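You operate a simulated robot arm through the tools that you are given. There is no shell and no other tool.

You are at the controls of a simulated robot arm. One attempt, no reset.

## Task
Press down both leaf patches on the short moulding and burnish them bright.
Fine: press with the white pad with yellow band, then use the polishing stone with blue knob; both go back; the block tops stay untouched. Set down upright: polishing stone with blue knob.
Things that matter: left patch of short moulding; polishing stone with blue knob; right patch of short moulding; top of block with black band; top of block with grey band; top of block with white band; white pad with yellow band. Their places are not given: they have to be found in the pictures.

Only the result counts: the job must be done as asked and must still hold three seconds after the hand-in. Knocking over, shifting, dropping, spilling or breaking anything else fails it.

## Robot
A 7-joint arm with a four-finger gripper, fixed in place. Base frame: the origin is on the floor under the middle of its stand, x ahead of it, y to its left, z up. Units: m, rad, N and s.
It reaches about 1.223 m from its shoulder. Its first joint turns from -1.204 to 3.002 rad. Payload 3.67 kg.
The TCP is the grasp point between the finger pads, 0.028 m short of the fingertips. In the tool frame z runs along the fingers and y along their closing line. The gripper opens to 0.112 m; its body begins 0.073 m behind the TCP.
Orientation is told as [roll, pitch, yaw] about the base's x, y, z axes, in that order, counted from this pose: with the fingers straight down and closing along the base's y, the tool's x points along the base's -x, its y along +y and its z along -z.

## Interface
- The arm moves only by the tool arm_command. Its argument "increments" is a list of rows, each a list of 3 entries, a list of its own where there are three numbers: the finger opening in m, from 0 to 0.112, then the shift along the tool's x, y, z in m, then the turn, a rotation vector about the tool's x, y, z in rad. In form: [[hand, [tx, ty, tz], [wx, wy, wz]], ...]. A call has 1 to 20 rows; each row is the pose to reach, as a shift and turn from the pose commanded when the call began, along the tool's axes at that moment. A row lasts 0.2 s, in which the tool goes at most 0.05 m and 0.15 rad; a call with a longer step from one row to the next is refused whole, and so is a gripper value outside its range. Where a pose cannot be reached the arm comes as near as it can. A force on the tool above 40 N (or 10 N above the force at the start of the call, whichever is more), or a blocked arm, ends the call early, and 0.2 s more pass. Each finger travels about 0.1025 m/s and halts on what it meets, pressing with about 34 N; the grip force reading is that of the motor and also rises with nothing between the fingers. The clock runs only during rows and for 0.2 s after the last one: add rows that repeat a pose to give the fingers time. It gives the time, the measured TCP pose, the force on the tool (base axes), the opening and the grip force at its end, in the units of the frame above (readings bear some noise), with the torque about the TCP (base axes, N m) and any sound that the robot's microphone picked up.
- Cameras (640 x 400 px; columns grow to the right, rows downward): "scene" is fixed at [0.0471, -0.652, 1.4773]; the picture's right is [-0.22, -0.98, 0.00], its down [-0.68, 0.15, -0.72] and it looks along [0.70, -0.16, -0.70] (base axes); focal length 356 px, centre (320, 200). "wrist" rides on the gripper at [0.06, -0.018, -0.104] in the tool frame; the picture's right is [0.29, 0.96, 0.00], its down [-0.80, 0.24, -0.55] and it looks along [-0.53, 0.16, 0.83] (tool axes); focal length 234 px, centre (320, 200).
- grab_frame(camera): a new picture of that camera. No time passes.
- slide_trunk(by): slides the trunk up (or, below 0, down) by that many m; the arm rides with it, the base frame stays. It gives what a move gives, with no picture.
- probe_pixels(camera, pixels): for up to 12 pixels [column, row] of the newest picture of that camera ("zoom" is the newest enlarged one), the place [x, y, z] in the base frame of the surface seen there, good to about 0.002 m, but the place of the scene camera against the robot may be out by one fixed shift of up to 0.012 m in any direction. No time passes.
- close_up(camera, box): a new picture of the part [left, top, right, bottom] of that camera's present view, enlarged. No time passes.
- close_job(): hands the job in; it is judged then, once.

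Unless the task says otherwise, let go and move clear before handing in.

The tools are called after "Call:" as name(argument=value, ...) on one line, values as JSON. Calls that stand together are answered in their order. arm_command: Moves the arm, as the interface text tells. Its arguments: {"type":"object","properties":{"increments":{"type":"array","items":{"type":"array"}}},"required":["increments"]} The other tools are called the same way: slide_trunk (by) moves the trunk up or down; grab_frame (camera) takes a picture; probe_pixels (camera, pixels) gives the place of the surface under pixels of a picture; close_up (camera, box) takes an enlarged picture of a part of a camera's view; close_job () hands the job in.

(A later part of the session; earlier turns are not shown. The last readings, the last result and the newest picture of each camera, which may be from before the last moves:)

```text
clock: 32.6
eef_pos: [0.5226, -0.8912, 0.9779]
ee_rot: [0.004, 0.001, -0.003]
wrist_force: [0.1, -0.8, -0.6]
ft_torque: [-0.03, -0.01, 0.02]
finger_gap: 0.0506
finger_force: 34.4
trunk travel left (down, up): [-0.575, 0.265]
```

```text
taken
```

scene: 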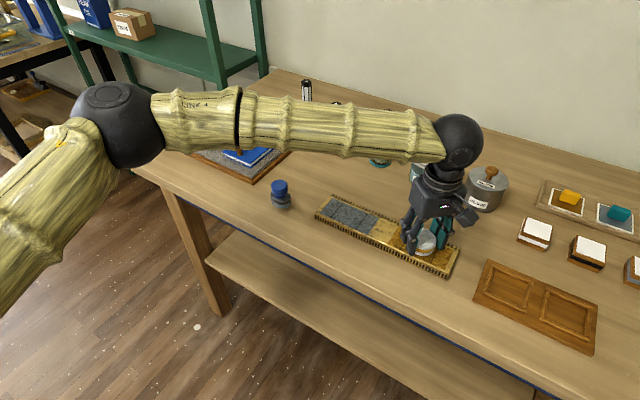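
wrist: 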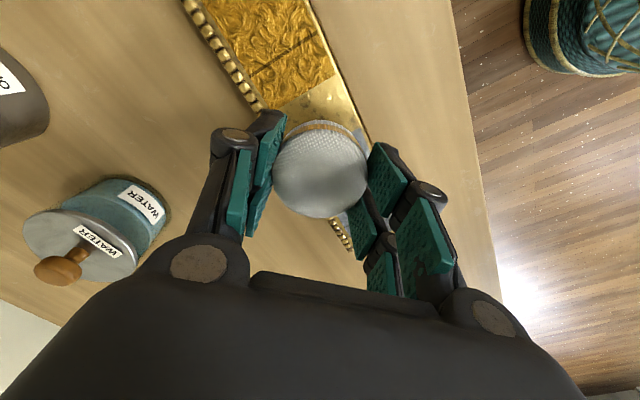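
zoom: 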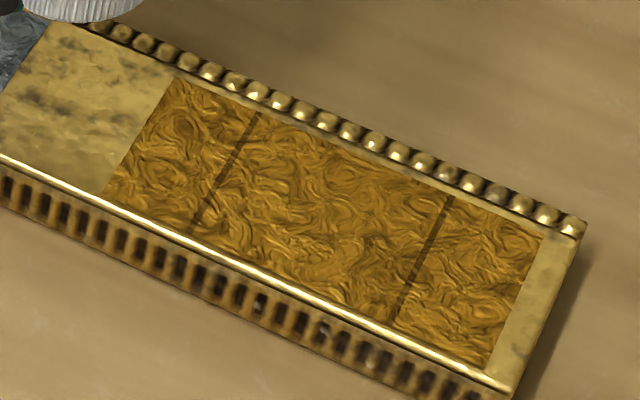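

A 29 N press at the middle of the gold patch left no visible change either, so coverage of the whole patch is likely what counts. I will press a dense grid with small sideways offsets and longer dwell, starting at the inner end of the right patch on the front side.

Call:
arm_command(increments=[[0.04, [0.02, -0.016, 0.02], [0, 0, 0]], [0.04, [0.0403, -0.0318, 0.045], [0, 0, 0]], [0.04, [0.0403, -0.0318, 0.0512], [0, 0, 0]], [0.04, [0.0403, -0.0318, 0.056], [0, 0, 0]], [0.04, [0.0403, -0.0318, 0.0594], [0, 0, 0]], [0.04, [0.0403, -0.0318, 0.0594], [0, 0, 0]], [0.04, [0.0403, -0.0318, 0.0594], [0, 0, 0]], [0.04, [0.0403, -0.0318, 0.0512], [0, 0, 0]], [0.04, [0.0516, -0.0431, 0.0512], [0, 0, 0]], [0.04, [0.0516, -0.0431, 0.056], [0, 0, 0]], [0.04, [0.0516, -0.0431, 0.0594], [0, 0, 0]], [0.04, [0.0516, -0.0431, 0.0594], [0, 0, 0]], [0.04, [0.0516, -0.0431, 0.0594], [0, 0, 0]], [0.04, [0.0516, -0.0431, 0.0512], [0, 0, 0]], [0.04, [0.0629, -0.0544, 0.0512], [0, 0, 0]], [0.04, [0.0629, -0.0544, 0.056], [0, 0, 0]], [0.04, [0.0629, -0.0544, 0.0594], [0, 0, 0]], [0.04, [0.0629, -0.0544, 0.0594], [0, 0, 0]], [0.04, [0.0629, -0.0544, 0.0594], [0, 0, 0]]])

```text
clock: 36.6
eef_pos: [0.4609, -0.9372, 0.9244]
ee_rot: [-0.003, -0.001, 0.0]
wrist_force: [2.4, -2.2, 14.8]
ft_torque: [-0.05, -0.09, 0.04]
finger_gap: 0.0506
finger_force: 33.5
trunk travel left (down, up): [-0.575, 0.265]
```

That press read 14.8 N. I will continue along the front row of the right patch.

Call:
arm_command(increments=[[0.04, [0, 0, -0.0082], [0, 0, 0]], [0.04, [0.0113, -0.0113, -0.0082], [0, 0, 0]], [0.04, [0.0113, -0.0113, -0.0034], [0, 0, 0]], [0.04, [0.0113, -0.0113, 0], [0, 0, 0]], [0.04, [0.0113, -0.0113, 0], [0, 0, 0]], [0.04, [0.0113, -0.0113, 0], [0, 0, 0]], [0.04, [0.0113, -0.0113, -0.0082], [0, 0, 0]], [0.04, [0.0226, -0.0226, -0.0082], [0, 0, 0]], [0.04, [0.0226, -0.0226, -0.0034], [0, 0, 0]], [0.04, [0.0226, -0.0226, 0], [0, 0, 0]], [0.04, [0.0226, -0.0226, 0], [0, 0, 0]], [0.04, [0.0226, -0.0226, 0], [0, 0, 0]], [0.04, [0.0226, -0.0226, -0.0082], [0, 0, 0]], [0.04, [0.0339, -0.0339, -0.0082], [0, 0, 0]], [0.04, [0.0339, -0.0339, -0.0034], [0, 0, 0]], [0.04, [0.0339, -0.0339, 0], [0, 0, 0]], [0.04, [0.0339, -0.0339, 0], [0, 0, 0]], [0.04, [0.0339, -0.0339, 0], [0, 0, 0]]])

```text
clock: 40.4
eef_pos: [0.4242, -0.9706, 0.9232]
ee_rot: [0.001, 0.0, -0.001]
wrist_force: [-0.2, 3.3, 11.4]
ft_torque: [0.17, 0.04, -0.01]
finger_gap: 0.0505
finger_force: 33.8
trunk travel left (down, up): [-0.575, 0.265]
```

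11.4 N at this end; I will go 0.4 mm deeper for the last front point and then begin the bead-side row.

Call:
arm_command(increments=[[0.04, [0, 0, -0.0082], [0, 0, 0]], [0.04, [0.0113, -0.0113, -0.0082], [0, 0, 0]], [0.04, [0.0113, -0.0113, -0.0034], [0, 0, 0]], [0.04, [0.0113, -0.0113, 0.0004], [0, 0, 0]], [0.04, [0.0113, -0.0113, 0.0004], [0, 0, 0]], [0.04, [0.0113, -0.0113, 0.0004], [0, 0, 0]], [0.04, [0.0113, -0.0113, -0.0082], [0, 0, 0]], [0.04, [0.0028, -0.0198, -0.0082], [0, 0, 0]], [0.04, [0.0028, -0.0198, -0.0034], [0, 0, 0]], [0.04, [0.0028, -0.0198, 0.0004], [0, 0, 0]], [0.04, [0.0028, -0.0198, 0.0004], [0, 0, 0]], [0.04, [0.0028, -0.0198, 0.0004], [0, 0, 0]], [0.04, [0.0028, -0.0198, -0.0082], [0, 0, 0]], [0.04, [-0.0085, -0.0085, -0.0082], [0, 0, 0]], [0.04, [-0.0085, -0.0085, -0.0034], [0, 0, 0]], [0.04, [-0.0085, -0.0085, 0.0004], [0, 0, 0]], [0.04, [-0.0085, -0.0085, 0.0004], [0, 0, 0]], [0.04, [-0.0085, -0.0085, 0.0004], [0, 0, 0]]])

Call:
grab_frame(camera="scene")

```text
clock: 44.2
eef_pos: [0.4337, -0.9809, 0.9231]
ee_rot: [-0.002, 0.0, 0.0]
wrist_force: [0.8, 5.0, 11.9]
ft_torque: [0.24, -0.01, 0.01]
finger_gap: 0.0504
finger_force: 34.0
trunk travel left (down, up): [-0.575, 0.265]
```

```text
taken
```

scene: 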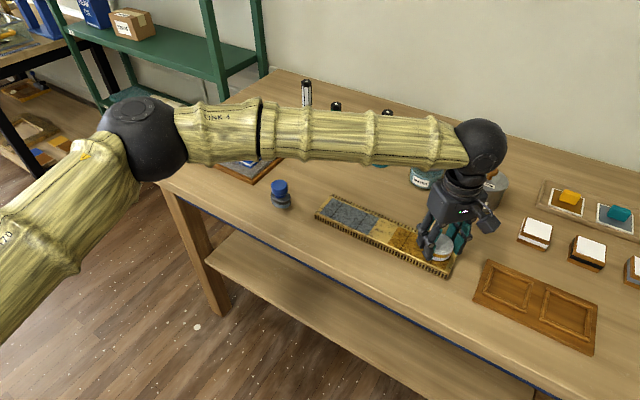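

11.9 N here and the hand is upright. I will continue the bead-side row back toward the inner end.

Call:
arm_command(increments=[[0.04, [0, 0, -0.0082], [0, 0, 0]], [0.04, [-0.0113, 0.0113, -0.0082], [0, 0, 0]], [0.04, [-0.0113, 0.0113, -0.0034], [0, 0, 0]], [0.04, [-0.0113, 0.0113, 0], [0, 0, 0]], [0.04, [-0.0113, 0.0113, 0], [0, 0, 0]], [0.04, [-0.0113, 0.0113, 0], [0, 0, 0]], [0.04, [-0.0113, 0.0113, -0.0082], [0, 0, 0]], [0.04, [-0.0226, 0.0226, -0.0082], [0, 0, 0]], [0.04, [-0.0226, 0.0226, -0.0034], [0, 0, 0]], [0.04, [-0.0226, 0.0226, 0], [0, 0, 0]], [0.04, [-0.0226, 0.0226, 0], [0, 0, 0]], [0.04, [-0.0226, 0.0226, 0], [0, 0, 0]], [0.04, [-0.0226, 0.0226, -0.0082], [0, 0, 0]], [0.04, [-0.0339, 0.0339, -0.0082], [0, 0, 0]], [0.04, [-0.0339, 0.0339, -0.0034], [0, 0, 0]], [0.04, [-0.0339, 0.0339, 0], [0, 0, 0]], [0.04, [-0.0339, 0.0339, 0], [0, 0, 0]], [0.04, [-0.0339, 0.0339, 0], [0, 0, 0]]])

```text
clock: 48.0
eef_pos: [0.4685, -0.9455, 0.9236]
ee_rot: [-0.002, 0.001, -0.001]
wrist_force: [3.0, 1.6, 17.3]
ft_torque: [0.15, -0.1, -0.01]
finger_gap: 0.0503
finger_force: 34.0
trunk travel left (down, up): [-0.575, 0.265]
```

Force 17.3 N. I will press the last two bead-side points of the right patch, then lift clear and look.

Call:
arm_command(increments=[[0.04, [0, 0, -0.0082], [0, 0, 0]], [0.04, [-0.0113, 0.0113, -0.0082], [0, 0, 0]], [0.04, [-0.0113, 0.0113, -0.0034], [0, 0, 0]], [0.04, [-0.0113, 0.0113, 0], [0, 0, 0]], [0.04, [-0.0113, 0.0113, 0], [0, 0, 0]], [0.04, [-0.0113, 0.0113, 0], [0, 0, 0]], [0.04, [-0.0113, 0.0113, -0.0082], [0, 0, 0]], [0.04, [-0.0226, 0.0226, -0.0082], [0, 0, 0]], [0.04, [-0.0226, 0.0226, -0.0034], [0, 0, 0]], [0.04, [-0.0226, 0.0226, 0], [0, 0, 0]], [0.04, [-0.0226, 0.0226, 0], [0, 0, 0]], [0.04, [-0.0226, 0.0226, 0], [0, 0, 0]], [0.04, [-0.0226, 0.0226, -0.0082], [0, 0, 0]], [0.04, [-0.0226, 0.0226, -0.03], [0, 0, 0]], [0.04, [-0.045, 0.045, -0.055], [0, 0, 0]], [0.04, [-0.07, 0.07, -0.06], [0, 0, 0]], [0.04, [-0.07, 0.07, -0.06], [0, 0, 0]], [0.04, [-0.07, 0.07, -0.06], [0, 0, 0]]])

Call:
close_up(camera="scene", box=[380, 215, 460, 275])

Call:
close_up(camera="wrist", box=[180, 0, 380, 130])

```text
clock: 51.8
eef_pos: [0.5383, -0.8789, 0.9829]
ee_rot: [0.002, 0.001, 0.0]
wrist_force: [-0.4, 0.1, 0.2]
ft_torque: [0.0, 0.0, -0.01]
finger_gap: 0.0506
finger_force: 34.0
trunk travel left (down, up): [-0.575, 0.265]
```

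```text
6.67 times, centred on (420, 245) of scene
```

zoom: 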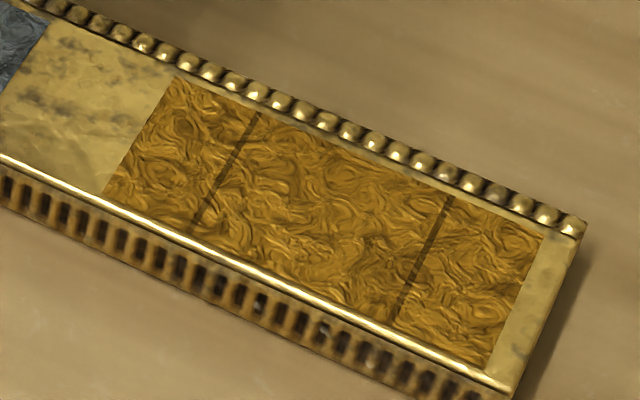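

```text
3.08 times, centred on (280, 65) of wrist
```

zoom: 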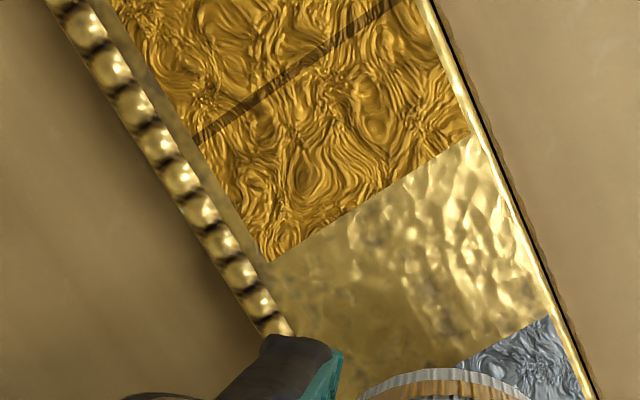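

The gold patch looks unchanged after full pressing; the look may only change with burnishing. I will press the left patch with the same dense grid so both are fully covered, starting on the bead side at the inner end.

Call:
arm_command(increments=[[0.04, [-0.0034, 0.004, 0.025], [0, 0, 0]], [0.04, [-0.0034, 0.004, 0.0514], [0, 0, 0]], [0.04, [-0.0034, 0.004, 0.0562], [0, 0, 0]], [0.04, [-0.0034, 0.004, 0.0596], [0, 0, 0]], [0.04, [-0.0034, 0.004, 0.0596], [0, 0, 0]], [0.04, [-0.0034, 0.004, 0.0596], [0, 0, 0]], [0.04, [-0.0034, 0.004, 0.0514], [0, 0, 0]], [0.04, [-0.0147, 0.0153, 0.0514], [0, 0, 0]], [0.04, [-0.0147, 0.0153, 0.0562], [0, 0, 0]], [0.04, [-0.0147, 0.0153, 0.0596], [0, 0, 0]], [0.04, [-0.0147, 0.0153, 0.0596], [0, 0, 0]], [0.04, [-0.0147, 0.0153, 0.0596], [0, 0, 0]], [0.04, [-0.0147, 0.0153, 0.0514], [0, 0, 0]], [0.04, [-0.026, 0.0266, 0.0514], [0, 0, 0]], [0.04, [-0.026, 0.0266, 0.0562], [0, 0, 0]], [0.04, [-0.026, 0.0266, 0.0596], [0, 0, 0]], [0.04, [-0.026, 0.0266, 0.0596], [0, 0, 0]], [0.04, [-0.026, 0.0266, 0.0596], [0, 0, 0]]])

```text
clock: 55.6
eef_pos: [0.5617, -0.851, 0.9233]
ee_rot: [-0.001, -0.001, -0.001]
wrist_force: [0.1, -2.6, 11.3]
ft_torque: [-0.09, 0.0, -0.02]
finger_gap: 0.0504
finger_force: 33.8
trunk travel left (down, up): [-0.575, 0.265]
```

Force is 11.3 N here. I will continue along the bead side of the left patch slightly deeper.

Call:
arm_command(increments=[[0.04, [0, 0, -0.0082], [0, 0, 0]], [0.04, [-0.0113, 0.0113, -0.0082], [0, 0, 0]], [0.04, [-0.0113, 0.0113, -0.0034], [0, 0, 0]], [0.04, [-0.0113, 0.0113, 0.0003], [0, 0, 0]], [0.04, [-0.0113, 0.0113, 0.0003], [0, 0, 0]], [0.04, [-0.0113, 0.0113, 0.0003], [0, 0, 0]], [0.04, [-0.0113, 0.0113, -0.0082], [0, 0, 0]], [0.04, [-0.0226, 0.0226, -0.0082], [0, 0, 0]], [0.04, [-0.0226, 0.0226, -0.0034], [0, 0, 0]], [0.04, [-0.0226, 0.0226, 0.0003], [0, 0, 0]], [0.04, [-0.0226, 0.0226, 0.0003], [0, 0, 0]], [0.04, [-0.0226, 0.0226, 0.0003], [0, 0, 0]], [0.04, [-0.0226, 0.0226, -0.0082], [0, 0, 0]], [0.04, [-0.0339, 0.0339, -0.0082], [0, 0, 0]], [0.04, [-0.0339, 0.0339, -0.0034], [0, 0, 0]], [0.04, [-0.0339, 0.0339, 0.0003], [0, 0, 0]], [0.04, [-0.0339, 0.0339, 0.0003], [0, 0, 0]], [0.04, [-0.0339, 0.0339, 0.0003], [0, 0, 0]]])

```text
clock: 59.4
eef_pos: [0.5966, -0.8158, 0.9242]
ee_rot: [0.001, 0.001, -0.001]
wrist_force: [0.4, 1.3, 4.5]
ft_torque: [0.02, -0.03, 0.0]
finger_gap: 0.0504
finger_force: 33.4
trunk travel left (down, up): [-0.575, 0.265]
```

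Only 4.5 N this time; I will hold to see if it is lag.

Call:
arm_command(increments=[[0.04, [0, 0, 0], [0, 0, 0]], [0.04, [0, 0, 0], [0, 0, 0]], [0.04, [0, 0, 0], [0, 0, 0]]])

```text
clock: 60.2
eef_pos: [0.5976, -0.8175, 0.9234]
ee_rot: [-0.001, 0.0, 0.0]
wrist_force: [1.6, 0.4, 5.2]
ft_torque: [-0.02, -0.08, -0.02]
finger_gap: 0.0505
finger_force: 33.9
trunk travel left (down, up): [-0.575, 0.265]
```

It is steady at 5 N, so the pad seems to have slid up about a millimetre in the grip. I will press 1 mm deeper here and read.

Call:
arm_command(increments=[[0.04, [0, 0, 0.0005], [0, 0, 0]], [0.04, [0, 0, 0.001], [0, 0, 0]], [0.04, [0, 0, 0.001], [0, 0, 0]], [0.04, [0, 0, 0.001], [0, 0, 0]]])

Call:
close_up(camera="scene", box=[290, 150, 410, 240])

```text
clock: 61.2
eef_pos: [0.5966, -0.8157, 0.924]
ee_rot: [-0.002, 0.0, -0.002]
wrist_force: [2.6, -5.2, 19.8]
ft_torque: [-0.11, -0.06, 0.01]
finger_gap: 0.0506
finger_force: 33.7
trunk travel left (down, up): [-0.575, 0.265]
```

```text
4.44 times, centred on (350, 195) of scene
```

zoom: 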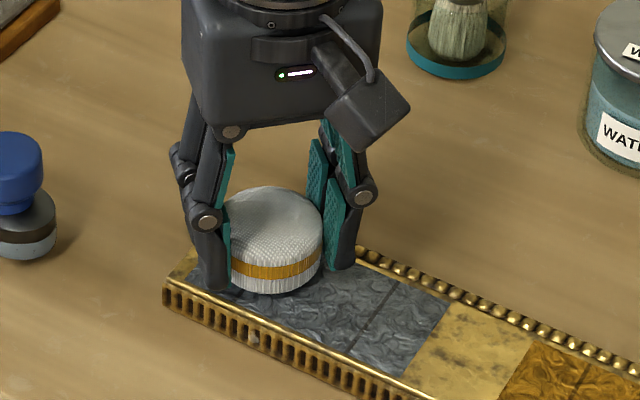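

Now 19.8 N. I will continue with the end points of the left patch and start the front row back.

Call:
arm_command(increments=[[0.04, [0, 0, -0.0082], [0, 0, 0]], [0.04, [-0.0113, 0.0113, -0.0082], [0, 0, 0]], [0.04, [-0.0113, 0.0113, -0.0034], [0, 0, 0]], [0.04, [-0.0113, 0.0113, -0.0002], [0, 0, 0]], [0.04, [-0.0113, 0.0113, -0.0002], [0, 0, 0]], [0.04, [-0.0113, 0.0113, -0.0002], [0, 0, 0]], [0.04, [-0.0113, 0.0113, -0.0082], [0, 0, 0]], [0.04, [-0.0028, 0.0198, -0.0082], [0, 0, 0]], [0.04, [-0.0028, 0.0198, -0.0034], [0, 0, 0]], [0.04, [-0.0028, 0.0198, -0.0002], [0, 0, 0]], [0.04, [-0.0028, 0.0198, -0.0002], [0, 0, 0]], [0.04, [-0.0028, 0.0198, -0.0002], [0, 0, 0]], [0.04, [-0.0028, 0.0198, -0.0082], [0, 0, 0]], [0.04, [0.0085, 0.0085, -0.0082], [0, 0, 0]], [0.04, [0.0085, 0.0085, -0.0034], [0, 0, 0]], [0.04, [0.0085, 0.0085, -0.0002], [0, 0, 0]], [0.04, [0.0085, 0.0085, -0.0002], [0, 0, 0]], [0.04, [0.0085, 0.0085, -0.0002], [0, 0, 0]]])

```text
clock: 65.0
eef_pos: [0.5883, -0.8072, 0.9235]
ee_rot: [0.0, 0.0, 0.0]
wrist_force: [2.7, -0.6, 8.8]
ft_torque: [0.06, -0.07, 0.04]
finger_gap: 0.0506
finger_force: 33.7
trunk travel left (down, up): [-0.575, 0.265]
```

Force is 8.8 N; I will go 0.5 mm deeper for the next front-row points.

Call:
arm_command(increments=[[0.04, [0, 0, -0.0082], [0, 0, 0]], [0.04, [0.0113, -0.0113, -0.0082], [0, 0, 0]], [0.04, [0.0113, -0.0113, -0.0034], [0, 0, 0]], [0.04, [0.0113, -0.0113, 0.0004], [0, 0, 0]], [0.04, [0.0113, -0.0113, 0.0004], [0, 0, 0]], [0.04, [0.0113, -0.0113, 0.0004], [0, 0, 0]], [0.04, [0.0113, -0.0113, -0.0082], [0, 0, 0]], [0.04, [0.0226, -0.0226, -0.0082], [0, 0, 0]], [0.04, [0.0226, -0.0226, -0.0034], [0, 0, 0]], [0.04, [0.0226, -0.0226, 0.0004], [0, 0, 0]], [0.04, [0.0226, -0.0226, 0.0004], [0, 0, 0]], [0.04, [0.0226, -0.0226, 0.0004], [0, 0, 0]], [0.04, [0.0226, -0.0226, -0.0082], [0, 0, 0]], [0.04, [0.0339, -0.0339, -0.0082], [0, 0, 0]], [0.04, [0.0339, -0.0339, -0.0034], [0, 0, 0]], [0.04, [0.0339, -0.0339, 0.0004], [0, 0, 0]], [0.04, [0.0339, -0.0339, 0.0004], [0, 0, 0]], [0.04, [0.0339, -0.0339, 0.0004], [0, 0, 0]]])

```text
clock: 68.8
eef_pos: [0.5549, -0.8408, 0.9234]
ee_rot: [-0.003, -0.002, 0.0]
wrist_force: [7.3, -10.1, 29.2]
ft_torque: [-0.18, -0.18, 0.0]
finger_gap: 0.0506
finger_force: 33.5
trunk travel left (down, up): [-0.575, 0.265]
```

29 N at this point, so depth-to-force varies; I will back off slightly for the last two points and end with a longer hold at the patch's centre.

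Call:
arm_command(increments=[[0.04, [0, 0, -0.0082], [0, 0, 0]], [0.04, [0.0113, -0.0113, -0.0082], [0, 0, 0]], [0.04, [0.0113, -0.0113, -0.0034], [0, 0, 0]], [0.04, [0.0113, -0.0113, -0.0006], [0, 0, 0]], [0.04, [0.0113, -0.0113, -0.0006], [0, 0, 0]], [0.04, [0.0113, -0.0113, -0.0006], [0, 0, 0]], [0.04, [0.0113, -0.0113, -0.0082], [0, 0, 0]], [0.04, [0.0226, -0.0226, -0.0082], [0, 0, 0]], [0.04, [0.0226, -0.0226, -0.0034], [0, 0, 0]], [0.04, [0.0226, -0.0226, -0.0006], [0, 0, 0]], [0.04, [0.0226, -0.0226, -0.0006], [0, 0, 0]], [0.04, [0.0226, -0.0226, -0.0006], [0, 0, 0]], [0.04, [0.0226, -0.0226, -0.0082], [0, 0, 0]], [0.04, [0.004, -0.008, -0.0082], [0, 0, 0]], [0.04, [-0.0156, 0.0071, -0.0082], [0, 0, 0]], [0.04, [-0.0156, 0.0071, -0.0034], [0, 0, 0]], [0.04, [-0.0156, 0.0071, -0.0008], [0, 0, 0]], [0.04, [-0.0156, 0.0071, -0.0008], [0, 0, 0]], [0.04, [-0.0156, 0.0071, -0.0008], [0, 0, 0]]])

Call:
arm_command(increments=[[0.04, [0, 0, 0], [0, 0, 0]], [0.04, [0, 0, 0], [0, 0, 0]], [0.04, [0, 0, 0], [0, 0, 0]], [0.04, [0, 0, 0], [0, 0, 0]], [0.04, [0, 0, 0], [0, 0, 0]]])

```text
clock: 72.8
eef_pos: [0.5714, -0.8365, 0.9227]
ee_rot: [-0.003, 0.001, -0.002]
wrist_force: [-0.1, -7.3, 17.0]
ft_torque: [-0.23, -0.06, 0.02]
finger_gap: 0.0504
finger_force: 33.7
trunk travel left (down, up): [-0.575, 0.265]
```

```text
clock: 74.0
eef_pos: [0.5707, -0.8352, 0.9232]
ee_rot: [-0.001, 0.0, 0.0]
wrist_force: [0.8, -5.7, 21.2]
ft_torque: [-0.22, -0.05, 0.02]
finger_gap: 0.0503
finger_force: 34.0
trunk travel left (down, up): [-0.575, 0.265]
```

The centre hold is at 21 N. I will lift off toward the pad's home and inspect both patches.

Call:
arm_command(increments=[[0.04, [0, 0, -0.008], [0, 0, 0]], [0.04, [0, 0, -0.03], [0, 0, 0]], [0.04, [0, 0, -0.06], [0, 0, 0]], [0.04, [-0.035, 0.011, -0.07], [0, 0, 0]], [0.04, [-0.075, 0.024, -0.07], [0, 0, 0]], [0.04, [-0.115, 0.037, -0.07], [0, 0, 0]], [0.04, [-0.15, 0.049, -0.07], [0, 0, 0]], [0.04, [-0.15, 0.049, -0.07], [0, 0, 0]]])

Call:
close_up(camera="scene", box=[310, 190, 470, 280])

Call:
close_up(camera="scene", box=[310, 190, 390, 240])

Call:
grab_frame(camera="wrist")

```text
clock: 75.8
eef_pos: [0.7198, -0.787, 0.9937]
ee_rot: [0.002, 0.001, -0.003]
wrist_force: [-0.1, -0.5, -0.1]
ft_torque: [0.01, -0.04, 0.01]
finger_gap: 0.0504
finger_force: 34.2
trunk travel left (down, up): [-0.575, 0.265]
```

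```text
4.00 times, centred on (390, 235) of scene
```

zoom: 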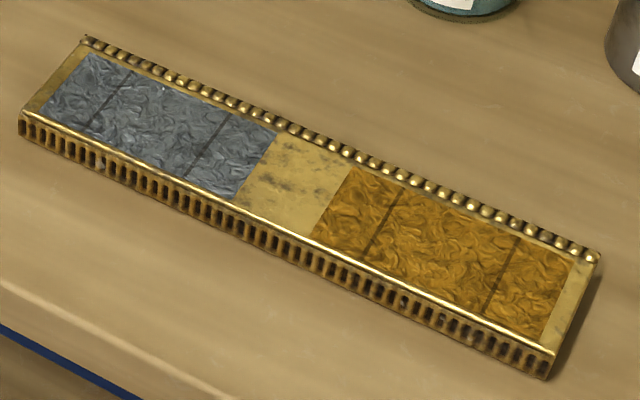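

```text
8.00 times, centred on (350, 215) of scene
```

zoom: 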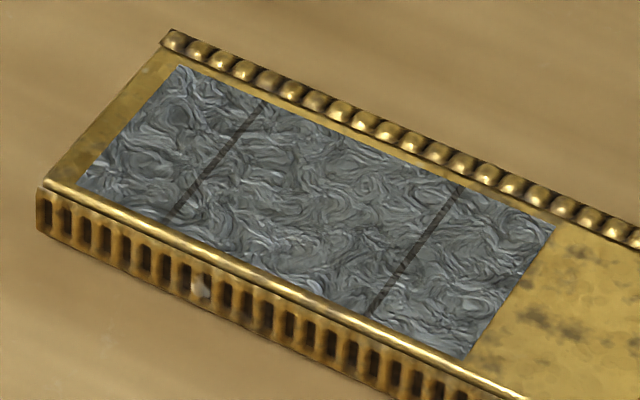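

```text
taken
```

wrist: 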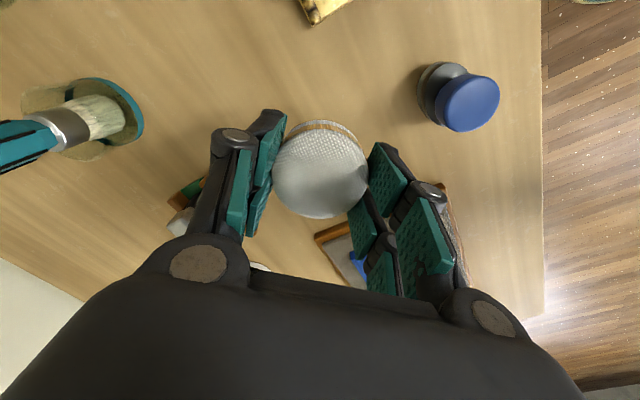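

There is no visible change and no sound so far, so I will add long 2-second firm holds at three spots on each patch to be sure the pressing counts. First is the outer end of the left patch.

Call:
arm_command(increments=[[0.04, [0.03, -0.0044, 0], [0, 0, 0]], [0.04, [0.065, -0.0095, 0], [0, 0, 0]], [0.04, [0.1, -0.0146, 0], [0, 0, 0]], [0.04, [0.1182, -0.0172, 0.02], [0, 0, 0]], [0.04, [0.1182, -0.0172, 0.05], [0, 0, 0]], [0.04, [0.1182, -0.0172, 0.062], [0, 0, 0]], [0.04, [0.1182, -0.0172, 0.068], [0, 0, 0]], [0.04, [0.1182, -0.0172, 0.0704], [0, 0, 0]], [0.04, [0.1182, -0.0172, 0.0704], [0, 0, 0]], [0.04, [0.1182, -0.0172, 0.0704], [0, 0, 0]], [0.04, [0.1182, -0.0172, 0.0704], [0, 0, 0]]])

```text
clock: 78.2
eef_pos: [0.6015, -0.8028, 0.9233]
ee_rot: [-0.001, 0.0, 0.001]
wrist_force: [1.9, -2.0, 12.2]
ft_torque: [-0.08, -0.1, 0.0]
finger_gap: 0.0503
finger_force: 34.5
trunk travel left (down, up): [-0.575, 0.265]
```

Call:
arm_command(increments=[[0.04, [0, 0, 0.0007], [0, 0, 0]], [0.04, [0, 0, 0.0007], [0, 0, 0]], [0.04, [0, 0, 0.0007], [0, 0, 0]], [0.04, [0, 0, 0.0007], [0, 0, 0]], [0.04, [0, 0, 0.0007], [0, 0, 0]], [0.04, [0, 0, 0.0007], [0, 0, 0]], [0.04, [0, 0, 0.0007], [0, 0, 0]], [0.04, [0, 0, 0.0007], [0, 0, 0]], [0.04, [0, 0, 0.0007], [0, 0, 0]], [0.04, [0, 0, 0.0007], [0, 0, 0]]])

Call:
arm_command(increments=[[0.04, [0, 0, -0.008], [0, 0, 0]], [0.04, [0.016, -0.016, -0.01], [0, 0, 0]], [0.04, [0.0318, -0.0318, -0.01], [0, 0, 0]], [0.04, [0.0318, -0.0318, -0.004], [0, 0, 0]], [0.04, [0.0318, -0.0318, 0.0], [0, 0, 0]], [0.04, [0.0318, -0.0318, 0.0], [0, 0, 0]], [0.04, [0.0318, -0.0318, 0.0], [0, 0, 0]], [0.04, [0.0318, -0.0318, 0.0], [0, 0, 0]], [0.04, [0.0318, -0.0318, 0.0], [0, 0, 0]], [0.04, [0.0318, -0.0318, 0.0], [0, 0, 0]], [0.04, [0.0318, -0.0318, 0.0], [0, 0, 0]], [0.04, [0.0318, -0.0318, 0.0], [0, 0, 0]], [0.04, [0.0318, -0.0318, 0.0], [0, 0, 0]], [0.04, [0.0318, -0.0318, 0.0], [0, 0, 0]]])

```text
clock: 80.4
eef_pos: [0.6023, -0.8021, 0.9222]
ee_rot: [-0.002, -0.001, 0.001]
wrist_force: [1.6, -0.7, 19.9]
ft_torque: [0.0, 0.0, 0.05]
finger_gap: 0.0505
finger_force: 34.4
trunk travel left (down, up): [-0.575, 0.265]
```

```text
clock: 83.4
eef_pos: [0.5687, -0.8355, 0.9225]
ee_rot: [-0.001, -0.001, -0.002]
wrist_force: [4.7, -3.2, 19.3]
ft_torque: [-0.09, -0.13, -0.01]
finger_gap: 0.0504
finger_force: 34.7
trunk travel left (down, up): [-0.575, 0.265]
```

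Both holds were at about 20 N. Now the inner end of the left patch, same hold.

Call:
arm_command(increments=[[0.04, [0, 0, -0.008], [0, 0, 0]], [0.04, [0.016, -0.016, -0.01], [0, 0, 0]], [0.04, [0.0318, -0.0318, -0.01], [0, 0, 0]], [0.04, [0.0318, -0.0318, -0.004], [0, 0, 0]], [0.04, [0.0318, -0.0318, 0.0], [0, 0, 0]], [0.04, [0.0318, -0.0318, 0.0], [0, 0, 0]], [0.04, [0.0318, -0.0318, 0.0], [0, 0, 0]], [0.04, [0.0318, -0.0318, 0.0], [0, 0, 0]], [0.04, [0.0318, -0.0318, 0.0], [0, 0, 0]], [0.04, [0.0318, -0.0318, 0.0], [0, 0, 0]], [0.04, [0.0318, -0.0318, 0.0], [0, 0, 0]], [0.04, [0.0318, -0.0318, 0.0], [0, 0, 0]], [0.04, [0.0318, -0.0318, 0.0], [0, 0, 0]], [0.04, [0.0318, -0.0318, 0.0], [0, 0, 0]]])

Call:
close_up(camera="scene", box=[300, 180, 420, 255])

```text
clock: 86.4
eef_pos: [0.537, -0.8662, 0.9218]
ee_rot: [-0.001, 0.0, -0.003]
wrist_force: [6.2, -3.6, 26.3]
ft_torque: [-0.15, -0.21, 0.03]
finger_gap: 0.0506
finger_force: 33.8
trunk travel left (down, up): [-0.575, 0.265]
```

```text
5.33 times, centred on (360, 218) of scene
```

zoom: 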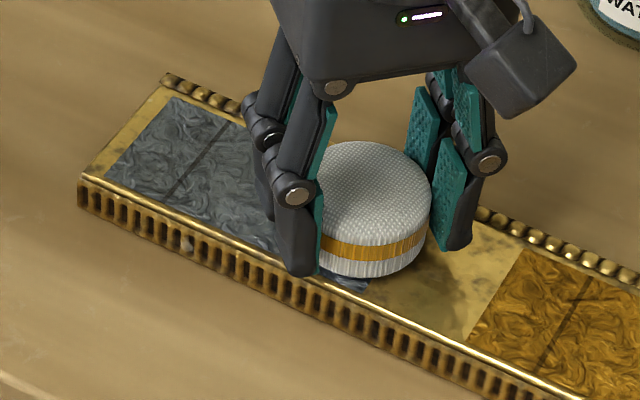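

The left patch is pressed at three spots with about 20–26 N. I will do the same three holds on the right patch.

Call:
arm_command(increments=[[0.04, [0, 0, -0.008], [0, 0, 0]], [0.04, [0.02, -0.02, -0.012], [0, 0, 0]], [0.04, [0.045, -0.045, -0.012], [0, 0, 0]], [0.04, [0.0553, -0.0553, -0.01], [0, 0, 0]], [0.04, [0.0553, -0.0553, -0.004], [0, 0, 0]], [0.04, [0.0553, -0.0553, 0.0], [0, 0, 0]], [0.04, [0.0553, -0.0553, 0.0], [0, 0, 0]], [0.04, [0.0553, -0.0553, 0.0], [0, 0, 0]], [0.04, [0.0553, -0.0553, 0.0], [0, 0, 0]], [0.04, [0.0553, -0.0553, 0.0], [0, 0, 0]], [0.04, [0.0553, -0.0553, 0.0], [0, 0, 0]], [0.04, [0.0553, -0.0553, 0.0], [0, 0, 0]], [0.04, [0.0553, -0.0553, 0.0], [0, 0, 0]], [0.04, [0.0553, -0.0553, 0.0], [0, 0, 0]], [0.04, [0.0553, -0.0553, 0.0], [0, 0, 0]]])

Call:
arm_command(increments=[[0.04, [0, 0, -0.008], [0, 0, 0]], [0.04, [0.016, -0.016, -0.01], [0, 0, 0]], [0.04, [0.0318, -0.0318, -0.01], [0, 0, 0]], [0.04, [0.0318, -0.0318, -0.004], [0, 0, 0]], [0.04, [0.0318, -0.0318, 0.0], [0, 0, 0]], [0.04, [0.0318, -0.0318, 0.0], [0, 0, 0]], [0.04, [0.0318, -0.0318, 0.0], [0, 0, 0]], [0.04, [0.0318, -0.0318, 0.0], [0, 0, 0]], [0.04, [0.0318, -0.0318, 0.0], [0, 0, 0]], [0.04, [0.0318, -0.0318, 0.0], [0, 0, 0]], [0.04, [0.0318, -0.0318, 0.0], [0, 0, 0]], [0.04, [0.0318, -0.0318, 0.0], [0, 0, 0]], [0.04, [0.0318, -0.0318, 0.0], [0, 0, 0]], [0.04, [0.0318, -0.0318, 0.0], [0, 0, 0]]])

Call:
arm_command(increments=[[0.04, [0, 0, -0.008], [0, 0, 0]], [0.04, [0.016, -0.016, -0.01], [0, 0, 0]], [0.04, [0.0318, -0.0318, -0.01], [0, 0, 0]], [0.04, [0.0318, -0.0318, -0.004], [0, 0, 0]], [0.04, [0.0318, -0.0318, 0.0], [0, 0, 0]], [0.04, [0.0318, -0.0318, 0.0], [0, 0, 0]], [0.04, [0.0318, -0.0318, 0.0], [0, 0, 0]], [0.04, [0.0318, -0.0318, 0.0], [0, 0, 0]], [0.04, [0.0318, -0.0318, 0.0], [0, 0, 0]], [0.04, [0.0318, -0.0318, 0.0], [0, 0, 0]], [0.04, [0.0318, -0.0318, 0.0], [0, 0, 0]], [0.04, [0.0318, -0.0318, 0.0], [0, 0, 0]], [0.04, [0.0318, -0.0318, 0.0], [0, 0, 0]], [0.04, [0.0318, -0.0318, 0.0], [0, 0, 0]]])

```text
clock: 89.6
eef_pos: [0.4826, -0.9208, 0.9207]
ee_rot: [-0.001, 0.0, 0.0]
wrist_force: [1.8, -5.2, 24.9]
ft_torque: [-0.19, -0.06, 0.04]
finger_gap: 0.0504
finger_force: 33.4
trunk travel left (down, up): [-0.575, 0.265]
```

```text
clock: 92.6
eef_pos: [0.4528, -0.9531, 0.9223]
ee_rot: [-0.001, 0.0, 0.002]
wrist_force: [0.5, -0.8, 11.4]
ft_torque: [-0.02, 0.01, 0.02]
finger_gap: 0.0503
finger_force: 34.3
trunk travel left (down, up): [-0.575, 0.265]
```

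```text
clock: 95.6
eef_pos: [0.418, -0.9853, 0.9212]
ee_rot: [0.0, -0.001, 0.003]
wrist_force: [0.7, -0.1, 9.0]
ft_torque: [0.0, -0.07, 0.0]
finger_gap: 0.0502
finger_force: 34.1
trunk travel left (down, up): [-0.575, 0.265]
```

The last hold is at 9 N, so I will deepen it a little and hold, then lift away and inspect.

Call:
arm_command(increments=[[0.04, [0, 0, 0.0008], [0, 0, 0]], [0.04, [0, 0, 0.0008], [0, 0, 0]], [0.04, [0, 0, 0.0008], [0, 0, 0]], [0.04, [0, 0, 0.0008], [0, 0, 0]], [0.04, [0, 0, 0.0008], [0, 0, 0]], [0.04, [0, 0, 0.0008], [0, 0, 0]], [0.04, [0, 0, 0.0008], [0, 0, 0]], [0.04, [0, 0, 0.0008], [0, 0, 0]]])

Call:
arm_command(increments=[[0.04, [0, 0, -0.008], [0, 0, 0]], [0.04, [0, 0, -0.03], [0, 0, 0]], [0.04, [-0.01, 0.01, -0.065], [0, 0, 0]], [0.04, [-0.04, 0.035, -0.07], [0, 0, 0]], [0.04, [-0.07, 0.06, -0.07], [0, 0, 0]], [0.04, [-0.1, 0.085, -0.07], [0, 0, 0]], [0.04, [-0.13, 0.11, -0.07], [0, 0, 0]], [0.04, [-0.13, 0.11, -0.07], [0, 0, 0]]])

Call:
close_up(camera="scene", box=[310, 190, 470, 280])

Call:
close_up(camera="wrist", box=[180, 0, 380, 130])

```text
clock: 97.4
eef_pos: [0.4184, -0.9851, 0.9213]
ee_rot: [-0.001, 0.0, 0.0]
wrist_force: [1.5, 1.0, 13.9]
ft_torque: [0.02, -0.1, 0.03]
finger_gap: 0.0502
finger_force: 34.2
trunk travel left (down, up): [-0.575, 0.265]
```

```text
clock: 99.2
eef_pos: [0.5495, -0.8759, 0.9872]
ee_rot: [0.002, 0.0, -0.001]
wrist_force: [-0.2, 0.7, -1.0]
ft_torque: [-0.01, -0.05, 0.0]
finger_gap: 0.0505
finger_force: 34.2
trunk travel left (down, up): [-0.575, 0.265]
```

```text
4.00 times, centred on (390, 235) of scene
```

zoom: 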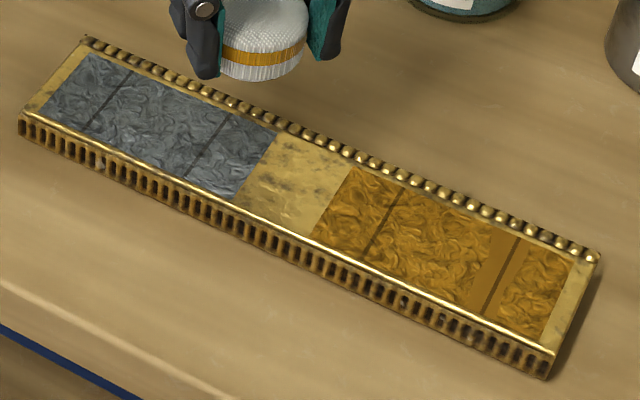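

```text
3.08 times, centred on (280, 65) of wrist
```

zoom: 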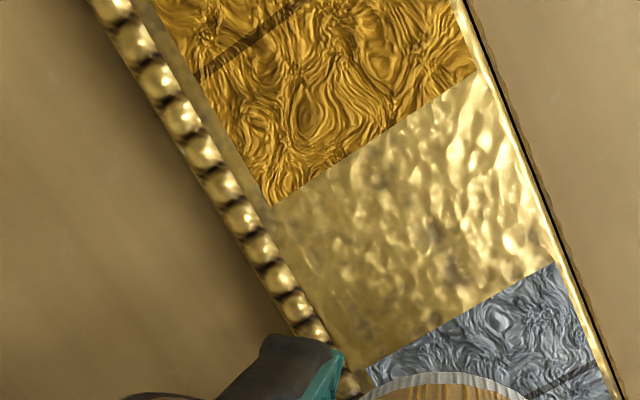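

A visible change at last: the gold patch near zoom (500,270) now has a smooth strip across it, after the last press that was held about 3.6 s at 9–14 N. I will zoom in to measure that strip.

Call:
close_up(camera="scene", box=[400, 225, 464, 281])

Call:
grab_frame(camera="wrist")

```text
7.14 times, centred on (432, 253) of scene
```

zoom: 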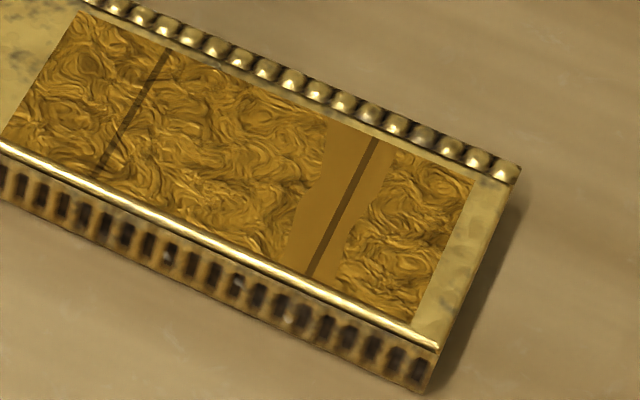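

```text
taken
```

wrist: 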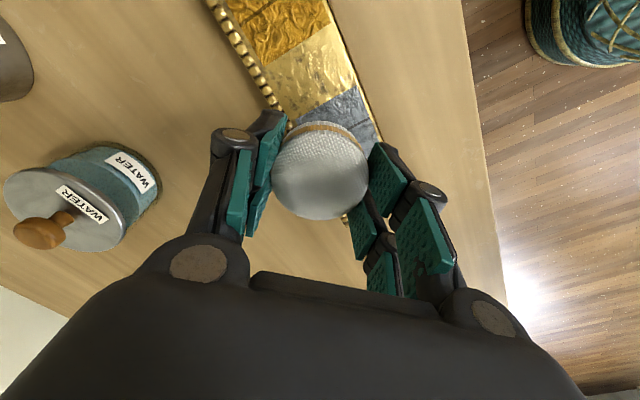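

Call:
probe_pixels(camera="zoom", pixels=[[328, 124], [395, 155], [288, 250], [340, 285], [360, 190], [472, 182], [412, 322], [380, 140], [308, 275]])

```text
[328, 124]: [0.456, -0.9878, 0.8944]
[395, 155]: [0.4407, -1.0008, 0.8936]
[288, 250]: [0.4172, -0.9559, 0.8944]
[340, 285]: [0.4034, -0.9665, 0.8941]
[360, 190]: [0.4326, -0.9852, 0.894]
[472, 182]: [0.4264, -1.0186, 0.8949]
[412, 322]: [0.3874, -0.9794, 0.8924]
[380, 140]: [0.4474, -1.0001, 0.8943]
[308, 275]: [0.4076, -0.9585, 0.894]
```

The smooth strip spans s=-0.039 to -0.021 along the gold patch (a 20 mm cell, full width), so the patch seems to have six cells that flatten with enough accumulated gentle pressing. I will test this with a gentle (~10 N) hold at the outer end.

Call:
arm_command(increments=[[0.04, [0.033, -0.028, 0], [0, 0, 0]], [0.04, [0.066, -0.056, 0], [0, 0, 0]], [0.04, [0.1, -0.085, 0], [0, 0, 0]], [0.04, [0.1334, -0.1139, 0.01], [0, 0, 0]], [0.04, [0.1334, -0.1139, 0.04], [0, 0, 0]], [0.04, [0.1334, -0.1139, 0.06], [0, 0, 0]], [0.04, [0.1334, -0.1139, 0.066], [0, 0, 0]], [0.04, [0.1334, -0.1139, 0.0685], [0, 0, 0]], [0.04, [0.1334, -0.1139, 0.0692], [0, 0, 0]], [0.04, [0.1334, -0.1139, 0.0692], [0, 0, 0]], [0.04, [0.1334, -0.1139, 0.0692], [0, 0, 0]]])

```text
clock: 101.6
eef_pos: [0.4161, -0.9881, 0.9224]
ee_rot: [-0.002, 0.002, -0.003]
wrist_force: [0.2, -0.3, 0.4]
ft_torque: [0.01, 0.0, 0.0]
finger_gap: 0.0503
finger_force: 33.7
trunk travel left (down, up): [-0.575, 0.265]
```

Call:
arm_command(increments=[[0.04, [0, 0, 0], [0, 0, 0]], [0.04, [0, 0, 0.0003], [0, 0, 0]], [0.04, [0, 0, 0.0005], [0, 0, 0]]])

```text
clock: 102.4
eef_pos: [0.4171, -0.9891, 0.9218]
ee_rot: [-0.002, 0.0, 0.0]
wrist_force: [1.2, -7.5, 14.6]
ft_torque: [-0.17, -0.06, 0.0]
finger_gap: 0.0506
finger_force: 34.3
trunk travel left (down, up): [-0.575, 0.265]
```

Force is now 14.6 N. I will back off slightly and hold for about 2 s.

Call:
arm_command(increments=[[0.04, [0, 0, -0.0003], [0, 0, 0]], [0.04, [0, 0, -0.0003], [0, 0, 0]], [0.04, [0, 0, -0.0003], [0, 0, 0]], [0.04, [0, 0, -0.0003], [0, 0, 0]], [0.04, [0, 0, -0.0003], [0, 0, 0]], [0.04, [0, 0, -0.0003], [0, 0, 0]], [0.04, [0, 0, -0.0003], [0, 0, 0]], [0.04, [0, 0, -0.0003], [0, 0, 0]], [0.04, [0, 0, -0.0003], [0, 0, 0]]])

Call:
close_up(camera="scene", box=[400, 215, 480, 285])

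```text
clock: 104.4
eef_pos: [0.416, -0.9904, 0.9215]
ee_rot: [0.0, -0.001, 0.002]
wrist_force: [-1.2, 2.0, 6.4]
ft_torque: [0.12, 0.03, 0.0]
finger_gap: 0.0506
finger_force: 34.0
trunk travel left (down, up): [-0.575, 0.265]
```

```text
5.71 times, centred on (440, 250) of scene
```

zoom: 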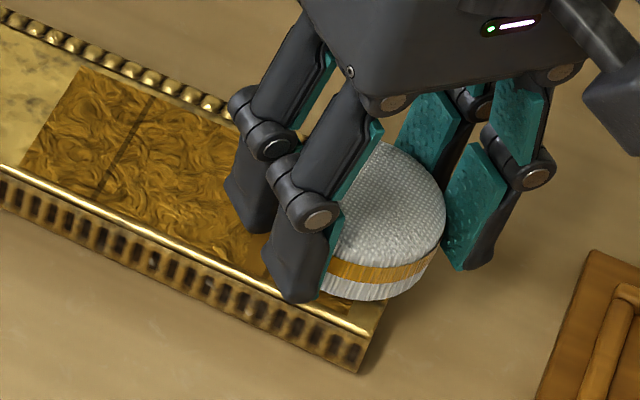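

The force settled at 6.4 N. I will lift and shift back a little to see whether the outer cell has flattened.

Call:
arm_command(increments=[[0.04, [0, 0, -0.008], [0, 0, 0]], [0.04, [0, 0, -0.03], [0, 0, 0]], [0.04, [-0.01, 0.01, -0.065], [0, 0, 0]], [0.04, [-0.04, 0.035, -0.07], [0, 0, 0]], [0.04, [-0.07, 0.06, -0.07], [0, 0, 0]], [0.04, [-0.07, 0.06, -0.07], [0, 0, 0]]])

Call:
close_up(camera="scene", box=[380, 215, 464, 281])

```text
clock: 105.8
eef_pos: [0.4872, -0.925, 0.991]
ee_rot: [-0.003, -0.001, 0.0]
wrist_force: [0.9, -0.2, 0.4]
ft_torque: [0.03, 0.08, -0.02]
finger_gap: 0.0505
finger_force: 34.0
trunk travel left (down, up): [-0.575, 0.265]
```

```text
6.06 times, centred on (422, 248) of scene
```

zoom: 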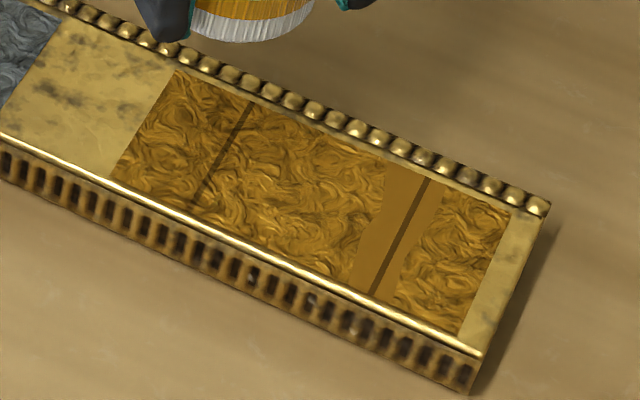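

The outer cell is still wrinkled after that hold, so I need to learn what counts. I will run a careful test at the centre of another cell (s=+0.03 on the gold patch) with a steady gentle force, reading often.

Call:
arm_command(increments=[[0.04, [0.0134, -0.0034, 0.02], [0, 0, 0]], [0.04, [0.0134, -0.0034, 0.05], [0, 0, 0]], [0.04, [0.0134, -0.0034, 0.063], [0, 0, 0]], [0.04, [0.0134, -0.0034, 0.067], [0, 0, 0]], [0.04, [0.0134, -0.0034, 0.0685], [0, 0, 0]], [0.04, [0.0134, -0.0034, 0.0685], [0, 0, 0]], [0.04, [0.0134, -0.0034, 0.0685], [0, 0, 0]]])

Call:
arm_command(increments=[[0.04, [0, 0, 0.0004], [0, 0, 0]], [0.04, [0, 0, 0.0004], [0, 0, 0]]])

Call:
arm_command(increments=[[0.04, [0, 0, 0.0004], [0, 0, 0]], [0.04, [0, 0, 0.0004], [0, 0, 0]]])

```text
clock: 107.4
eef_pos: [0.4739, -0.9329, 0.9209]
ee_rot: [0.001, 0.0, 0.0]
wrist_force: [1.0, 1.6, 2.9]
ft_torque: [-0.03, -0.02, 0.01]
finger_gap: 0.0502
finger_force: 34.1
trunk travel left (down, up): [-0.575, 0.265]
```

```text
clock: 108.0
eef_pos: [0.4734, -0.9331, 0.9218]
ee_rot: [0.001, 0.0, 0.0]
wrist_force: [1.0, -0.3, 3.4]
ft_torque: [-0.01, -0.11, -0.01]
finger_gap: 0.0505
finger_force: 33.9
trunk travel left (down, up): [-0.575, 0.265]
```

```text
clock: 108.6
eef_pos: [0.4723, -0.933, 0.9214]
ee_rot: [0.0, 0.001, 0.002]
wrist_force: [-0.3, 1.0, 5.3]
ft_torque: [0.06, -0.04, -0.04]
finger_gap: 0.0502
finger_force: 33.9
trunk travel left (down, up): [-0.575, 0.265]
```

Force is steady at 5 N. I will hold here 2 s and then lift to look.

Call:
arm_command(increments=[[0.04, [0, 0, 0.0002], [0, 0, 0]], [0.04, [0, 0, 0.0002], [0, 0, 0]], [0.04, [0, 0, 0.0002], [0, 0, 0]], [0.04, [0, 0, 0.0002], [0, 0, 0]], [0.04, [0, 0, 0.0002], [0, 0, 0]], [0.04, [0, 0, 0.0002], [0, 0, 0]], [0.04, [0, 0, 0.0002], [0, 0, 0]], [0.04, [0, 0, 0.0002], [0, 0, 0]], [0.04, [0, 0, 0.0002], [0, 0, 0]], [0.04, [0, 0, 0.0002], [0, 0, 0]]])

Call:
arm_command(increments=[[0.04, [0, 0, -0.01], [0, 0, 0]], [0.04, [0, 0, -0.04], [0, 0, 0]], [0.04, [0, 0, -0.06], [0, 0, 0]], [0.04, [-0.03, 0.03, -0.06], [0, 0, 0]], [0.04, [-0.03, 0.03, -0.06], [0, 0, 0]]])

Call:
close_up(camera="scene", box=[380, 215, 464, 281])

```text
clock: 110.8
eef_pos: [0.4729, -0.933, 0.9209]
ee_rot: [-0.001, -0.002, 0.0]
wrist_force: [-0.9, -0.9, 4.9]
ft_torque: [0.01, 0.04, -0.03]
finger_gap: 0.0505
finger_force: 34.3
trunk travel left (down, up): [-0.575, 0.265]
```

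```text
clock: 112.0
eef_pos: [0.5016, -0.9059, 0.98]
ee_rot: [0.001, -0.001, -0.003]
wrist_force: [-0.5, -0.1, -0.8]
ft_torque: [0.0, -0.01, 0.02]
finger_gap: 0.0506
finger_force: 34.6
trunk travel left (down, up): [-0.575, 0.265]
```

```text
6.06 times, centred on (422, 248) of scene
```

zoom: 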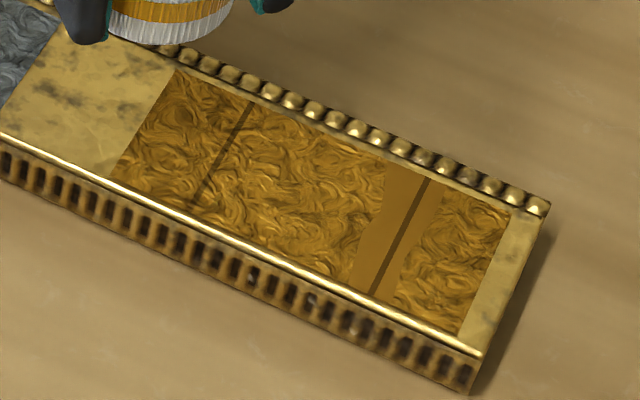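

A 5 N hold for 3.6 s at s=+0.03 changed nothing, so the needed force is higher. I will go back to the outer gold cell and hold near 10 N with frequent readings.

Call:
arm_command(increments=[[0.04, [0.03, -0.03, 0], [0, 0, 0]], [0.04, [0.06, -0.06, 0], [0, 0, 0]], [0.04, [0.0866, -0.0866, 0.01], [0, 0, 0]], [0.04, [0.0866, -0.0866, 0.04], [0, 0, 0]], [0.04, [0.0866, -0.0866, 0.055], [0, 0, 0]], [0.04, [0.0866, -0.0866, 0.0585], [0, 0, 0]], [0.04, [0.0866, -0.0866, 0.0603], [0, 0, 0]], [0.04, [0.0866, -0.0866, 0.0603], [0, 0, 0]], [0.04, [0.0866, -0.0866, 0.0603], [0, 0, 0]], [0.04, [0.0866, -0.0866, 0.0603], [0, 0, 0]]])

Call:
arm_command(increments=[[0.04, [0, 0, 0.0002], [0, 0, 0]], [0.04, [0, 0, 0.0002], [0, 0, 0]]])

```text
clock: 114.2
eef_pos: [0.4176, -0.987, 0.9237]
ee_rot: [-0.001, 0.002, 0.0]
wrist_force: [0.6, -0.1, -0.4]
ft_torque: [0.03, 0.05, -0.03]
finger_gap: 0.0504
finger_force: 33.8
trunk travel left (down, up): [-0.575, 0.265]
```

```text
clock: 114.8
eef_pos: [0.4169, -0.9898, 0.921]
ee_rot: [-0.001, -0.002, 0.001]
wrist_force: [-0.3, 1.7, 3.1]
ft_torque: [0.12, 0.03, -0.03]
finger_gap: 0.0503
finger_force: 34.2
trunk travel left (down, up): [-0.575, 0.265]
```

Call:
arm_command(increments=[[0.04, [0, 0, 0.0004], [0, 0, 0]], [0.04, [0, 0, 0.0005], [0, 0, 0]]])

Call:
arm_command(increments=[[0.04, [0, 0, 0.0002], [0, 0, 0]], [0.04, [0, 0, 0.0002], [0, 0, 0]]])

```text
clock: 115.4
eef_pos: [0.4171, -0.9894, 0.9214]
ee_rot: [0.0, 0.0, 0.0]
wrist_force: [2.4, -3.2, 11.7]
ft_torque: [-0.01, -0.03, 0.02]
finger_gap: 0.0503
finger_force: 34.0
trunk travel left (down, up): [-0.575, 0.265]
```

```text
clock: 116.0
eef_pos: [0.4176, -0.9874, 0.9216]
ee_rot: [-0.002, -0.001, 0.0]
wrist_force: [3.5, -6.5, 14.4]
ft_torque: [-0.14, -0.08, 0.04]
finger_gap: 0.0504
finger_force: 33.9
trunk travel left (down, up): [-0.575, 0.265]
```

Force is about 14 N; I will hold it and read twice more.

Call:
arm_command(increments=[[0.04, [0, 0, 0], [0, 0, 0]], [0.04, [0, 0, 0], [0, 0, 0]], [0.04, [0, 0, 0], [0, 0, 0]]])

Call:
arm_command(increments=[[0.04, [0, 0, 0], [0, 0, 0]], [0.04, [0, 0, 0], [0, 0, 0]], [0.04, [0, 0, 0], [0, 0, 0]]])

Call:
arm_command(increments=[[0.04, [0, 0, -0.01], [0, 0, 0]], [0.04, [0, 0, -0.04], [0, 0, 0]], [0.04, [-0.015, 0.015, -0.06], [0, 0, 0]], [0.04, [-0.045, 0.045, -0.06], [0, 0, 0]], [0.04, [-0.07, 0.07, -0.06], [0, 0, 0]], [0.04, [-0.07, 0.07, -0.06], [0, 0, 0]]])

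Call:
close_up(camera="scene", box=[380, 215, 464, 281])

```text
clock: 116.8
eef_pos: [0.4161, -0.9876, 0.9209]
ee_rot: [0.0, 0.0, 0.0]
wrist_force: [2.1, -3.1, 15.3]
ft_torque: [-0.04, -0.02, 0.01]
finger_gap: 0.0505
finger_force: 33.4
trunk travel left (down, up): [-0.575, 0.265]
```

```text
clock: 117.6
eef_pos: [0.4167, -0.9878, 0.9218]
ee_rot: [0.0, 0.0, 0.0]
wrist_force: [0.2, -0.5, 11.6]
ft_torque: [0.08, 0.0, -0.02]
finger_gap: 0.0507
finger_force: 34.1
trunk travel left (down, up): [-0.575, 0.265]
```

```text
clock: 119.0
eef_pos: [0.4859, -0.9143, 0.9838]
ee_rot: [-0.005, 0.001, 0.0]
wrist_force: [0.4, -0.7, -0.7]
ft_torque: [0.01, 0.01, -0.03]
finger_gap: 0.0502
finger_force: 34.3
trunk travel left (down, up): [-0.575, 0.265]
```

```text
6.06 times, centred on (422, 248) of scene
```

zoom: 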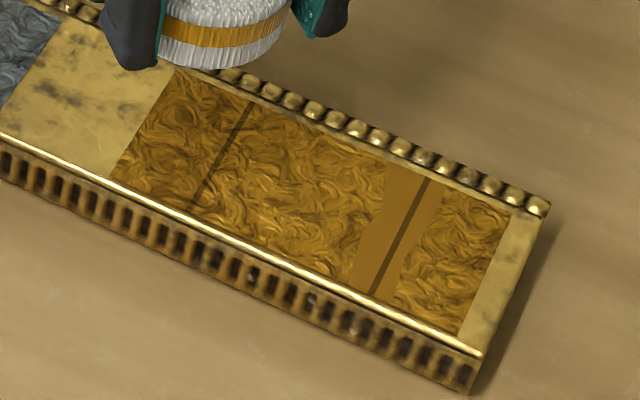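

Still nothing at s=-0.05 after ~2.5 s at 11–15 N. The only success came from an unbroken hold of about 4 s, so I will test a longer continuous hold (over 5 s) around 12 N at s=+0.01.

Call:
arm_command(increments=[[0.04, [0.0275, -0.0275, 0.01], [0, 0, 0]], [0.04, [0.0275, -0.0275, 0.04], [0, 0, 0]], [0.04, [0.0275, -0.0275, 0.053], [0, 0, 0]], [0.04, [0.0275, -0.0275, 0.057], [0, 0, 0]], [0.04, [0.0275, -0.0275, 0.0592], [0, 0, 0]], [0.04, [0.0275, -0.0275, 0.0592], [0, 0, 0]], [0.04, [0.0275, -0.0275, 0.0592], [0, 0, 0]], [0.04, [0.0275, -0.0275, 0.0592], [0, 0, 0]]])

Call:
arm_command(increments=[[0.04, [0, 0, 0], [0, 0, 0]], [0.04, [0, 0, 0], [0, 0, 0]]])

```text
clock: 120.8
eef_pos: [0.4596, -0.9475, 0.921]
ee_rot: [0.001, 0.0, -0.001]
wrist_force: [0.7, -2.9, 11.1]
ft_torque: [-0.02, -0.02, -0.01]
finger_gap: 0.0505
finger_force: 33.8
trunk travel left (down, up): [-0.575, 0.265]
```

```text
clock: 121.4
eef_pos: [0.4593, -0.9464, 0.9206]
ee_rot: [0.001, 0.0, 0.0]
wrist_force: [0.5, -4.6, 11.3]
ft_torque: [-0.18, -0.01, 0.01]
finger_gap: 0.0504
finger_force: 33.3
trunk travel left (down, up): [-0.575, 0.265]
```

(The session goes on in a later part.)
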